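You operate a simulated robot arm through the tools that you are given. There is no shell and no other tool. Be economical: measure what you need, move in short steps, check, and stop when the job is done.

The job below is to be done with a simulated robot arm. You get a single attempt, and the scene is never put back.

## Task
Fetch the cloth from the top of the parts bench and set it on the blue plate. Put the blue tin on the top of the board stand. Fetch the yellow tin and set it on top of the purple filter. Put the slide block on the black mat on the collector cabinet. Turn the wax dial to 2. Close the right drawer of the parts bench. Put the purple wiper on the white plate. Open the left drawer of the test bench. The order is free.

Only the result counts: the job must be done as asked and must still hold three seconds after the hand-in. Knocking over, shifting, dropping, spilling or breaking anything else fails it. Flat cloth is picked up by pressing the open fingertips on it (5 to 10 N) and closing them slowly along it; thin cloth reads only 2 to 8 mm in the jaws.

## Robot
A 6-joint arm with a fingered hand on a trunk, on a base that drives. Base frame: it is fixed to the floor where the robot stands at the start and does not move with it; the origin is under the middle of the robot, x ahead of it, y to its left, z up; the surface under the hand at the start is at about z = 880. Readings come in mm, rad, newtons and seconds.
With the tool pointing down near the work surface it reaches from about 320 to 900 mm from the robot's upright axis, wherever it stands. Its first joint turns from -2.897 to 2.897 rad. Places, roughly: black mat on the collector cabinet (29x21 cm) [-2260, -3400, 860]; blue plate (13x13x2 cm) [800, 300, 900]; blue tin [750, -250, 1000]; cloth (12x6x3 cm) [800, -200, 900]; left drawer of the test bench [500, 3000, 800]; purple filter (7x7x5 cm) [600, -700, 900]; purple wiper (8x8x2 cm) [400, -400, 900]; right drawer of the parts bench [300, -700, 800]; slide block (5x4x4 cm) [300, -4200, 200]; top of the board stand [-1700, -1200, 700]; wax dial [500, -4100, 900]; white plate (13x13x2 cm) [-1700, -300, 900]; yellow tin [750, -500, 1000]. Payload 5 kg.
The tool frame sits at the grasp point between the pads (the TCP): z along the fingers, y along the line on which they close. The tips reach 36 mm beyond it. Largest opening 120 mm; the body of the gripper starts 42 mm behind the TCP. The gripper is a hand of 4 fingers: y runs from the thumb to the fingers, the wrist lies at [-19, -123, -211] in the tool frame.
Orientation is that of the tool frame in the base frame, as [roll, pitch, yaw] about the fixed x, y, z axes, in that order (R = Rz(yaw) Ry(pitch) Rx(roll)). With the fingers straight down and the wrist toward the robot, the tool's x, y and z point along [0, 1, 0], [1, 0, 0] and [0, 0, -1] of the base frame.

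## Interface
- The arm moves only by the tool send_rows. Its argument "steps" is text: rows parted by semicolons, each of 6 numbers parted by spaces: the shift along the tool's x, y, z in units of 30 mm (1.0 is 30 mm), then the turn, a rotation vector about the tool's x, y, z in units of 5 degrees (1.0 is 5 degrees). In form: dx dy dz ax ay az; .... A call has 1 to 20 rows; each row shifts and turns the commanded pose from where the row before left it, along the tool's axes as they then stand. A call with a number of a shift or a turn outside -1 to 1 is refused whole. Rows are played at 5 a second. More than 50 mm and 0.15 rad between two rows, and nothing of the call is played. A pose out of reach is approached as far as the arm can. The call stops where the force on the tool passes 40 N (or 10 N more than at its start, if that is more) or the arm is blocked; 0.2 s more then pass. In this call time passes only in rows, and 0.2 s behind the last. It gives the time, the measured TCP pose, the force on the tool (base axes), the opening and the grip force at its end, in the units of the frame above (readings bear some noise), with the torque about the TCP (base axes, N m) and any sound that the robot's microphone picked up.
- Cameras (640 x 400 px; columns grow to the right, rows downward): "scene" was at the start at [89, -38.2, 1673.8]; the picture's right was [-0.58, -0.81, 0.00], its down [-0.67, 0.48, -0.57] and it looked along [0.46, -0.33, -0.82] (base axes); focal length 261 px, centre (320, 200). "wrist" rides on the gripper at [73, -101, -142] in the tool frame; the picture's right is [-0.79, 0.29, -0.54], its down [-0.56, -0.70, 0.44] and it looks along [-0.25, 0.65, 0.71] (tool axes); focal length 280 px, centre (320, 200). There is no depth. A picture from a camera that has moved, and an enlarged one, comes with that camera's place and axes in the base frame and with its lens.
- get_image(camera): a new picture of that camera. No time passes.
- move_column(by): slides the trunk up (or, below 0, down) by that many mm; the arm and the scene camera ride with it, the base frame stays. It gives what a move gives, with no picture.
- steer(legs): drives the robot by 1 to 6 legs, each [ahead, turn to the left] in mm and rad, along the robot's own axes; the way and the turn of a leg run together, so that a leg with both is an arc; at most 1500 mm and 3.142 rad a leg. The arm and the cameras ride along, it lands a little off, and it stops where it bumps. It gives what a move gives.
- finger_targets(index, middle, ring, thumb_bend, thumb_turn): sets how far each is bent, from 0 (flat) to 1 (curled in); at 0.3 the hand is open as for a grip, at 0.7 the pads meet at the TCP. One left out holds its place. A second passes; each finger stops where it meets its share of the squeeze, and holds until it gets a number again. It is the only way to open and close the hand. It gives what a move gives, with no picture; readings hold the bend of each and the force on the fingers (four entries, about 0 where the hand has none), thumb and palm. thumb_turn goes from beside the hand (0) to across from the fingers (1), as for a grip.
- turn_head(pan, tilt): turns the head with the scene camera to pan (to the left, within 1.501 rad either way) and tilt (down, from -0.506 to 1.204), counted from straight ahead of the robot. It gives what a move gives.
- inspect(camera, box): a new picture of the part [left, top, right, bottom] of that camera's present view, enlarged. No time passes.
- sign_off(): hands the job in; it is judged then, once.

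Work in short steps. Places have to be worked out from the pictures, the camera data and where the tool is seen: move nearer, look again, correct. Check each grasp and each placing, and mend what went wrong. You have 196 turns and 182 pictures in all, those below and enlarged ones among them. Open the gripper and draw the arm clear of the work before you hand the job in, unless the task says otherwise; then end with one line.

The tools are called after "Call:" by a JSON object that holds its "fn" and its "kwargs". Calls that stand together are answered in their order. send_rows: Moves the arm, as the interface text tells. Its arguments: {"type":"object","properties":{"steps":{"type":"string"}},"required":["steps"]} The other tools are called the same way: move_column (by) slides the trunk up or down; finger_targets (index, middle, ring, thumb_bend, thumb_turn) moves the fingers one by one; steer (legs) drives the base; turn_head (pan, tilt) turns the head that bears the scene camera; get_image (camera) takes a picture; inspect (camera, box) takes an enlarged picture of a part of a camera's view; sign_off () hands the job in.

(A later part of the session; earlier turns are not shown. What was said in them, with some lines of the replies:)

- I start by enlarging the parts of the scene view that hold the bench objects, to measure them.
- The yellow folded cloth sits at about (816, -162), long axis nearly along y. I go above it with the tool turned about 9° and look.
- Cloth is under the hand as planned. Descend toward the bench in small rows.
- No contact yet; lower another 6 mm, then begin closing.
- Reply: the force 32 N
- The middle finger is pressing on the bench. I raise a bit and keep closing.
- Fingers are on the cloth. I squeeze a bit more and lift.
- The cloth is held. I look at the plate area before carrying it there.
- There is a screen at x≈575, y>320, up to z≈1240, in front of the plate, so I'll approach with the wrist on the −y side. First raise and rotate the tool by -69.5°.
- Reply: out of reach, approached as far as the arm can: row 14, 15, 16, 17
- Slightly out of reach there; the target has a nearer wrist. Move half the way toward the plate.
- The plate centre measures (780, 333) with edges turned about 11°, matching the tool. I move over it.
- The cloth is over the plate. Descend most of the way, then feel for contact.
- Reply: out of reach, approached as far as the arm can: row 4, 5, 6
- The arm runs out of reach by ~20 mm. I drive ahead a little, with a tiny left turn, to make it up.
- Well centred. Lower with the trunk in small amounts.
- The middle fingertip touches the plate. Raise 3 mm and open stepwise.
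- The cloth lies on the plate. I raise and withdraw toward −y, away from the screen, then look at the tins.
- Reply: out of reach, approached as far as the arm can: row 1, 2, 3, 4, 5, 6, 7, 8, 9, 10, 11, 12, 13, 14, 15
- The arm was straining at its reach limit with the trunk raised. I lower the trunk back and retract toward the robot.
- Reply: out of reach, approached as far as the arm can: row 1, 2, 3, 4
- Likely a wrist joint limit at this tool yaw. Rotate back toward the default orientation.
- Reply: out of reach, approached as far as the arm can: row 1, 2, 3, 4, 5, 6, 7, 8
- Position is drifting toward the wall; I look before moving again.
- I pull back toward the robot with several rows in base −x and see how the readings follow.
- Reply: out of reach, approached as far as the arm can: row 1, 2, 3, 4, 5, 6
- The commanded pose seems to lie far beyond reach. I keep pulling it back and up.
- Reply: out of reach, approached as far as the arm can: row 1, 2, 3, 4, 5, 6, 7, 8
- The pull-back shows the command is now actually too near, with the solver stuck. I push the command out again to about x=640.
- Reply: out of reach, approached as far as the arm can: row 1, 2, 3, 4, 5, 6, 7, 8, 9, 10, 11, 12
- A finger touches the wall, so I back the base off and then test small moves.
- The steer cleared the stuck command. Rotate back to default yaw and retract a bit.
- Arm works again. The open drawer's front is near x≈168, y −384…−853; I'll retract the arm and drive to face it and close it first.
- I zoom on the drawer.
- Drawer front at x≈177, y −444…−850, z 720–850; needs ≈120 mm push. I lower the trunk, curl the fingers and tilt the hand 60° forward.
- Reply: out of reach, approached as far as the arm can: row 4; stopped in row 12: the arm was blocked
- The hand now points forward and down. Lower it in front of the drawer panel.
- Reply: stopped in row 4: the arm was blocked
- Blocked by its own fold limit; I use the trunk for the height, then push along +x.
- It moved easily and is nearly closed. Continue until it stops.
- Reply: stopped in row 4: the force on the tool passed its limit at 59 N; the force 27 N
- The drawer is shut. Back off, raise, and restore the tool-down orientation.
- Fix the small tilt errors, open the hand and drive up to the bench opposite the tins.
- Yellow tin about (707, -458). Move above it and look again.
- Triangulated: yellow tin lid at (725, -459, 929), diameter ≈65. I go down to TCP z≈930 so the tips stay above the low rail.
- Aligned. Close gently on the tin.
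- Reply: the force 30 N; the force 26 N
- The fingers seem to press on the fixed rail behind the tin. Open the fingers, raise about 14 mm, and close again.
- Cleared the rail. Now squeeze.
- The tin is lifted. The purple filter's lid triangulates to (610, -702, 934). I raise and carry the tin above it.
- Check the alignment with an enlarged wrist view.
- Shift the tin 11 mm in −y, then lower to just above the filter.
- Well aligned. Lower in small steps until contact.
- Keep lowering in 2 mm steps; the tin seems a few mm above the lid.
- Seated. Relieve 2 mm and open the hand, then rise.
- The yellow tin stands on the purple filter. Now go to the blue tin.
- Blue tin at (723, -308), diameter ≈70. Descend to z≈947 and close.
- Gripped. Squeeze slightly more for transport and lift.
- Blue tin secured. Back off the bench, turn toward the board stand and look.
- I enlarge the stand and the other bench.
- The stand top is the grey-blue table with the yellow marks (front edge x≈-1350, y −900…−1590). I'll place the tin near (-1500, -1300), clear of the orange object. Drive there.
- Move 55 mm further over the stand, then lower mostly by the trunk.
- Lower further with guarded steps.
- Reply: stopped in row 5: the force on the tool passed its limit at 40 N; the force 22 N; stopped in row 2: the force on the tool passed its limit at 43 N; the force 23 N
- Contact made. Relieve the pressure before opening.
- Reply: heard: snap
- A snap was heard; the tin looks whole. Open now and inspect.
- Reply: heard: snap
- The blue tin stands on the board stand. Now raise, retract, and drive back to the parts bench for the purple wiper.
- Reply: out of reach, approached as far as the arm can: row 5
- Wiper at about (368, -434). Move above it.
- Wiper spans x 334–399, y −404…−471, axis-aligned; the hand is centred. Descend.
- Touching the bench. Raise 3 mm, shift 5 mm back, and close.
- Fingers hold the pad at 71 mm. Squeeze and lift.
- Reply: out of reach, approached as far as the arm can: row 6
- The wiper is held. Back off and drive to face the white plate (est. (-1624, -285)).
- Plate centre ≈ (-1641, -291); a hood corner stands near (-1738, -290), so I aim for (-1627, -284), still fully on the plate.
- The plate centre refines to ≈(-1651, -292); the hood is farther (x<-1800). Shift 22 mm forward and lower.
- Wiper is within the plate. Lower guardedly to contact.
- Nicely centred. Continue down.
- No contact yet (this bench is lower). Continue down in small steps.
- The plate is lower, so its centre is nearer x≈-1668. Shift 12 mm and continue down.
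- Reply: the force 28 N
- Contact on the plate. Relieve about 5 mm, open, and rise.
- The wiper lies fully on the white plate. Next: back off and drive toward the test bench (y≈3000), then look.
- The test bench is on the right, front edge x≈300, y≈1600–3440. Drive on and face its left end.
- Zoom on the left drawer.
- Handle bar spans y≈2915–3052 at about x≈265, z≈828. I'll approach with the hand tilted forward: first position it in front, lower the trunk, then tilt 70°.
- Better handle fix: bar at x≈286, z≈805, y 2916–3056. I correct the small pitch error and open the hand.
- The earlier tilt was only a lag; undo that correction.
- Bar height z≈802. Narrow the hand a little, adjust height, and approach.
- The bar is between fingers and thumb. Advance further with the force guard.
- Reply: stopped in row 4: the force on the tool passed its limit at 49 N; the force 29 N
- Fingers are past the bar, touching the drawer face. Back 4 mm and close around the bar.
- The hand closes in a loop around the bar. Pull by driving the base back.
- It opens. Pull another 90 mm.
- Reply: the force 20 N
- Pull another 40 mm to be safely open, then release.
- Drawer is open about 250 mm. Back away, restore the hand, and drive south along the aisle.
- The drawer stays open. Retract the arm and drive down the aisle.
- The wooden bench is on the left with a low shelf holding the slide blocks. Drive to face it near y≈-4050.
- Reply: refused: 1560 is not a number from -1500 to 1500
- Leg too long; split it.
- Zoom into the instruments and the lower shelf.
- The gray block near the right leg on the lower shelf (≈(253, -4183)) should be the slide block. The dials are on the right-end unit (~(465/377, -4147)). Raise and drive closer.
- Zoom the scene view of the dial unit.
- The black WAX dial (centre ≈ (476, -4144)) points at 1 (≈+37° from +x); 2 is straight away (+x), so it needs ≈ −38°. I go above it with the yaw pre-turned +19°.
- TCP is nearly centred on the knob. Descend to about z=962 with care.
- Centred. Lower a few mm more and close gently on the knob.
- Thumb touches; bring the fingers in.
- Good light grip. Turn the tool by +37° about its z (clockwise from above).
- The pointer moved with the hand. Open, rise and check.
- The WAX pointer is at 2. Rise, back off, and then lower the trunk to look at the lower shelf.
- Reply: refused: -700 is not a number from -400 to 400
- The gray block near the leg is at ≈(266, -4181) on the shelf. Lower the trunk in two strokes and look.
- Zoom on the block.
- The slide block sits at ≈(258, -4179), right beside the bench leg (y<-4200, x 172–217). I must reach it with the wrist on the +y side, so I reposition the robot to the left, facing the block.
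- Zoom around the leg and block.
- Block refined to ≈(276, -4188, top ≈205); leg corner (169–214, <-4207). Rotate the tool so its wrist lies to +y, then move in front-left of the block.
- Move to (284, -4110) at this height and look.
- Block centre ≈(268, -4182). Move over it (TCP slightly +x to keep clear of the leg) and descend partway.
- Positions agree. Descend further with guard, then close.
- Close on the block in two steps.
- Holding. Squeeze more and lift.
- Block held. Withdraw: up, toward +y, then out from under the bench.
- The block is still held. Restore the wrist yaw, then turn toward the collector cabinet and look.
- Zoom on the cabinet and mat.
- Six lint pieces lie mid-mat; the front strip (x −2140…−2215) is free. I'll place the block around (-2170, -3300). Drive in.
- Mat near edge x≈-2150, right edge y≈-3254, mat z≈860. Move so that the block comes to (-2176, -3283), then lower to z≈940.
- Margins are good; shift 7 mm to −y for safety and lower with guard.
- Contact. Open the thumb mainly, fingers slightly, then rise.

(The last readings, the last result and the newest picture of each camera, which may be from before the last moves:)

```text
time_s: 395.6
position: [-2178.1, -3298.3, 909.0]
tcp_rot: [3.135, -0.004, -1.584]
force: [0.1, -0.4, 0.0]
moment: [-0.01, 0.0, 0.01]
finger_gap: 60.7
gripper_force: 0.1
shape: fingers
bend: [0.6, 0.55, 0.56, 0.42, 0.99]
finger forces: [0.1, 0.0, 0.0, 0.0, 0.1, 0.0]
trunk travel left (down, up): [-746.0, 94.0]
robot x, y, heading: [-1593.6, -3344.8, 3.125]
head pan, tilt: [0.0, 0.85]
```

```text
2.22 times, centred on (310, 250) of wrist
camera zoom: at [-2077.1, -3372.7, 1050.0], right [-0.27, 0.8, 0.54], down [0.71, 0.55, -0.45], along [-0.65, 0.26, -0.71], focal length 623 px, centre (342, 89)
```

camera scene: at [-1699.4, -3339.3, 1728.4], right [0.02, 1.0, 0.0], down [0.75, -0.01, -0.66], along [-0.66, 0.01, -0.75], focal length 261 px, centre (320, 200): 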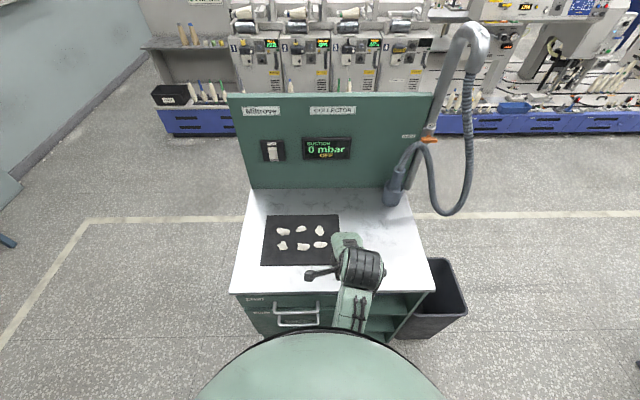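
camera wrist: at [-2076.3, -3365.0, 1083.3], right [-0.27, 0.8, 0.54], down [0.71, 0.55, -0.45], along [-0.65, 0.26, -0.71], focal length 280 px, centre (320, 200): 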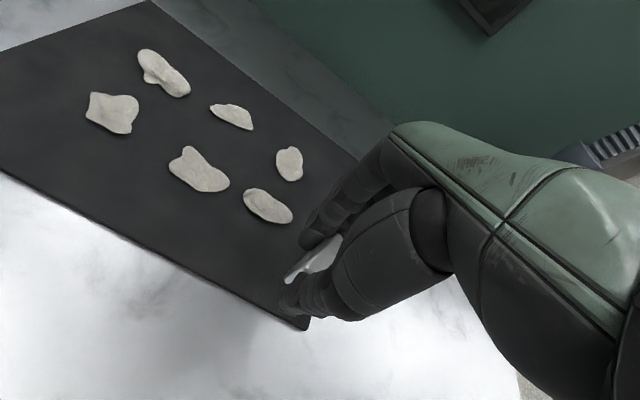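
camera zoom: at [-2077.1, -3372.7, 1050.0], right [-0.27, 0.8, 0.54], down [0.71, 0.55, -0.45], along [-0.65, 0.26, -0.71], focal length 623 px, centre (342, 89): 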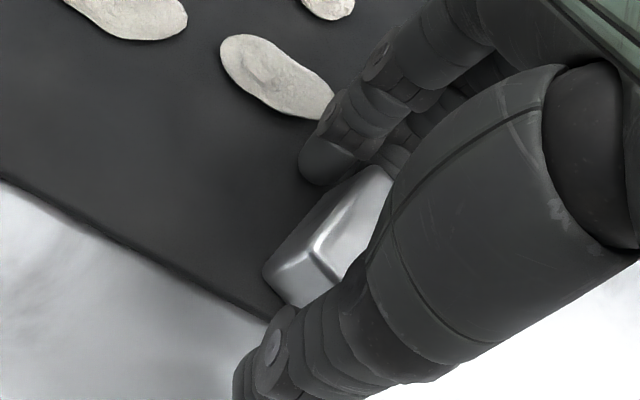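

Rise and inspect the placement.

Call:
{"fn": "send_rows", "kwargs": {"steps": "0 0 -.5 0 0 0;0 0 -1 0 0 0;0 0 -1 0 0 0;0 0 -1 0 0 0;0 0 -1 0 0 0;0 0 0 0 0 0"}}

Call:
{"fn": "inspect", "kwargs": {"camera": "wrist", "box": [160, 160, 360, 340]}}

```text
time_s: 397.0
position: [-2177.4, -3301.0, 1045.5]
tcp_rot: [3.135, -0.002, -1.584]
force: [0.7, -0.5, 0.6]
moment: [0.02, -0.01, -0.02]
finger_gap: 60.4
gripper_force: 0.0
shape: fingers
bend: [0.6, 0.55, 0.56, 0.42, 0.99]
finger forces: [0.0, 0.0, 0.0, 0.0, 0.0, 0.0]
trunk travel left (down, up): [-746.0, 94.0]
robot x, y, heading: [-1592.4, -3344.0, 3.12]
head pan, tilt: [0.0, 0.85]
```

```text
2.22 times, centred on (260, 250) of wrist
camera zoom: at [-2076.1, -3373.4, 1185.5], right [-0.27, 0.8, 0.54], down [0.71, 0.55, -0.45], along [-0.65, 0.26, -0.71], focal length 623 px, centre (453, 89)
```

zoom: 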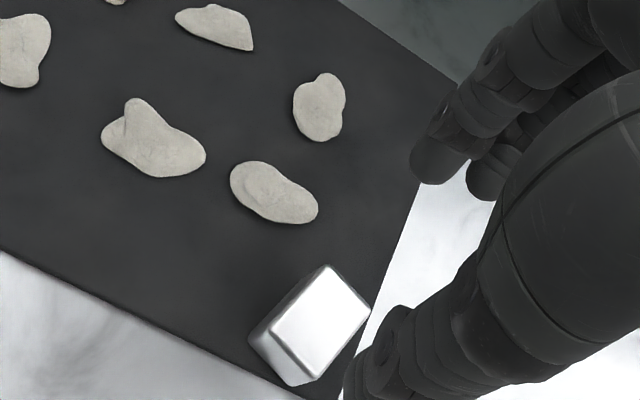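

The block is on the mat but right at its near edge. I'll regrasp and move it ~14 mm inward for margin.

Call:
{"fn": "send_rows", "kwargs": {"steps": "0 0 1 0 0 0;0 0 1 0 0 0;0 0 1 0 0 0;0 0 1 0 0 0;0 0 .45 0 0 0;0 0 0 0 0 0"}}

Call:
{"fn": "finger_targets", "kwargs": {"index": 0.64, "middle": 0.64, "ring": 0.64, "thumb_bend": 0.64}}

Call:
{"fn": "send_rows", "kwargs": {"steps": "0 0 -.3 0 0 0;0 .25 0 0 0 0;0 .25 0 0 0 0;0 0 0 0 0 0"}}

Call:
{"fn": "inspect", "kwargs": {"camera": "wrist", "box": [200, 160, 400, 340]}}

```text
time_s: 398.4
position: [-2177.6, -3299.3, 908.2]
tcp_rot: [3.136, -0.003, -1.586]
force: [0.1, -0.6, 0.0]
moment: [-0.01, 0.01, 0.04]
finger_gap: 60.6
gripper_force: 0.1
shape: fingers
bend: [0.6, 0.55, 0.56, 0.42, 0.99]
finger forces: [0.0, 0.0, 0.0, 0.0, 0.0, 0.0]
trunk travel left (down, up): [-746.0, 94.0]
robot x, y, heading: [-1593.3, -3348.6, 3.126]
head pan, tilt: [0.0, 0.85]
```

```text
time_s: 399.4
position: [-2179.3, -3299.1, 907.8]
tcp_rot: [3.137, -0.003, -1.585]
force: [2.0, 0.9, 1.5]
moment: [-0.02, -0.03, -0.03]
finger_gap: 34.9
gripper_force: 7.8
shape: fingers
bend: [0.64, 0.6, 0.64, 0.58, 1.0]
finger forces: [0.5, 6.1, 0.2, 0.0, 7.9, 0.1]
trunk travel left (down, up): [-746.0, 94.0]
robot x, y, heading: [-1593.6, -3346.0, 3.124]
head pan, tilt: [0.0, 0.85]
```

```text
time_s: 400.4
position: [-2192.8, -3299.3, 918.4]
tcp_rot: [3.136, -0.002, -1.585]
force: [0.2, 0.5, -1.6]
moment: [0.03, -0.01, -0.02]
finger_gap: 34.3
gripper_force: 7.2
shape: fingers
bend: [0.64, 0.6, 0.63, 0.58, 1.0]
finger forces: [0.6, 6.3, 0.5, 0.0, 7.3, 0.0]
trunk travel left (down, up): [-746.0, 94.0]
robot x, y, heading: [-1590.4, -3345.3, 3.124]
head pan, tilt: [0.0, 0.85]
```

```text
2.22 times, centred on (300, 250) of wrist
camera zoom: at [-2092.5, -3372.5, 1060.3], right [-0.27, 0.8, 0.54], down [0.71, 0.55, -0.45], along [-0.65, 0.26, -0.71], focal length 623 px, centre (364, 89)
```

zoom: 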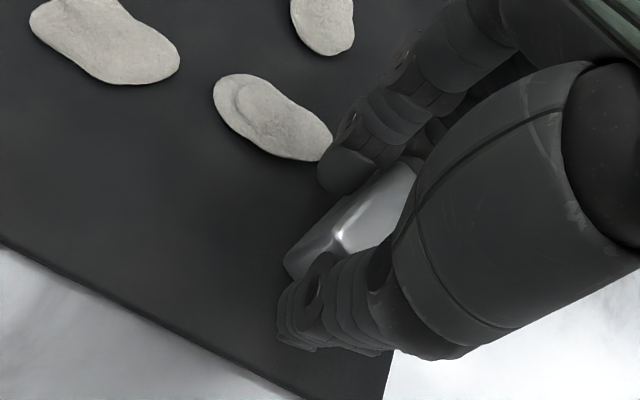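

Good; index tip is ~13 mm short of the lint. Lower, open only the thumb (and middle slightly), and rise.

Call:
{"fn": "send_rows", "kwargs": {"steps": "0 0 .2 0 0 0;0 0 .1 0 0 0;0 0 .03 0 0 0"}}

Call:
{"fn": "finger_targets", "kwargs": {"middle": 0.57, "ring": 0.6, "thumb_bend": 0.42}}

Call:
{"fn": "send_rows", "kwargs": {"steps": "0 0 -.5 0 0 0;0 0 -1 0 0 0;0 0 -1 0 0 0;0 0 -1 0 0 0;0 0 -1 0 0 0;0 0 0 0 0 0"}}

Call:
{"fn": "inspect", "kwargs": {"camera": "wrist", "box": [160, 160, 360, 340]}}

```text
time_s: 401.2
position: [-2193.6, -3299.2, 908.5]
tcp_rot: [3.134, -0.005, -1.585]
force: [0.1, -0.3, 0.5]
moment: [-0.01, 0.04, -0.02]
finger_gap: 34.6
gripper_force: 6.8
shape: fingers
bend: [0.64, 0.6, 0.63, 0.58, 1.0]
finger forces: [0.8, 6.2, 0.6, 0.0, 7.5, 0.1]
trunk travel left (down, up): [-746.0, 94.0]
robot x, y, heading: [-1590.8, -3346.3, 3.125]
head pan, tilt: [0.0, 0.85]
```

```text
time_s: 402.2
position: [-2194.2, -3298.6, 908.3]
tcp_rot: [3.137, -0.004, -1.585]
force: [-0.3, -0.6, 0.1]
moment: [0.0, 0.03, 0.0]
finger_gap: 55.2
gripper_force: 0.1
shape: fingers
bend: [0.64, 0.56, 0.6, 0.42, 0.99]
finger forces: [0.3, 0.0, 0.0, 0.0, 0.1, 0.0]
trunk travel left (down, up): [-746.0, 94.0]
robot x, y, heading: [-1592.1, -3341.1, 3.12]
head pan, tilt: [0.0, 0.85]
```

```text
time_s: 403.6
position: [-2193.3, -3297.7, 1043.7]
tcp_rot: [3.136, -0.004, -1.585]
force: [-0.5, -0.4, 0.0]
moment: [-0.04, 0.0, -0.03]
finger_gap: 55.2
gripper_force: 0.0
shape: fingers
bend: [0.64, 0.56, 0.6, 0.42, 0.99]
finger forces: [0.1, 0.0, 0.0, 0.0, 0.1, 0.1]
trunk travel left (down, up): [-746.0, 94.0]
robot x, y, heading: [-1592.7, -3344.1, 3.121]
head pan, tilt: [0.0, 0.85]
```

```text
2.22 times, centred on (260, 250) of wrist
camera zoom: at [-2092.2, -3371.7, 1184.6], right [-0.27, 0.8, 0.54], down [0.71, 0.55, -0.45], along [-0.65, 0.26, -0.71], focal length 623 px, centre (453, 89)
```

zoom: 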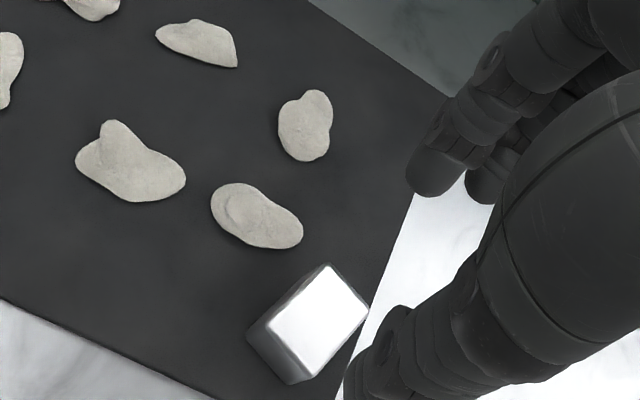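

The block is now well on the mat and the lint is untouched. Retreat with the arm, open the hand, and take a last overview.

Call:
{"fn": "steer", "kwargs": {"legs": [[-450, 0]]}}

Call:
{"fn": "finger_targets", "kwargs": {"index": 0.3, "middle": 0.3, "ring": 0.3, "thumb_bend": 0.3}}

Call:
{"fn": "inspect", "kwargs": {"camera": "scene", "box": [220, 80, 420, 240]}}

```text
time_s: 406.6
position: [-1746.7, -3307.0, 1042.8]
tcp_rot: [3.137, -0.002, -1.583]
force: [1.6, -0.6, -0.2]
moment: [0.03, -0.01, 0.03]
finger_gap: 55.4
gripper_force: 0.1
shape: fingers
bend: [0.64, 0.56, 0.6, 0.42, 0.99]
finger forces: [0.0, 0.0, 0.0, 0.0, 0.0, 0.1]
trunk travel left (down, up): [-746.0, 94.0]
robot x, y, heading: [-1141.9, -3350.3, 3.123]
head pan, tilt: [0.0, 0.85]
```

```text
time_s: 407.6
position: [-1747.1, -3306.9, 1042.3]
tcp_rot: [3.136, -0.004, -1.581]
force: [-0.6, -0.8, -0.5]
moment: [0.01, -0.01, 0.01]
finger_gap: 123.1
gripper_force: 0.1
shape: fingers
bend: [0.3, 0.3, 0.3, 0.3, 0.98]
finger forces: [0.0, 0.1, 0.0, 0.0, 0.0, 0.1]
trunk travel left (down, up): [-746.0, 94.0]
robot x, y, heading: [-1144.5, -3350.8, 3.124]
head pan, tilt: [0.0, 0.85]
```

```text
2.50 times, centred on (320, 160) of scene
camera zoom: at [-1252.8, -3346.8, 1728.4], right [0.02, 1.0, 0.0], down [0.75, -0.01, -0.66], along [-0.66, 0.01, -0.75], focal length 654 px, centre (320, 300)
```

zoom: 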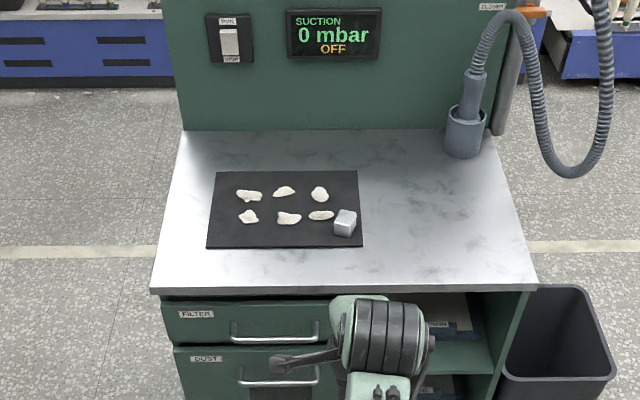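

The slide block sits on the mat beside the undisturbed lint, the hand is open and clear, and every other item was checked as I placed it. I hand the job in now.

Call:
{"fn": "sign_off", "kwargs": {}}

```text
The job is handed in.
```

I carried out all eight parts of the job and handed it in; pictures after each step showed each one as asked, but the sound sensor reported a snap twice while I set down the blue tin, and I found no visible damage to it.
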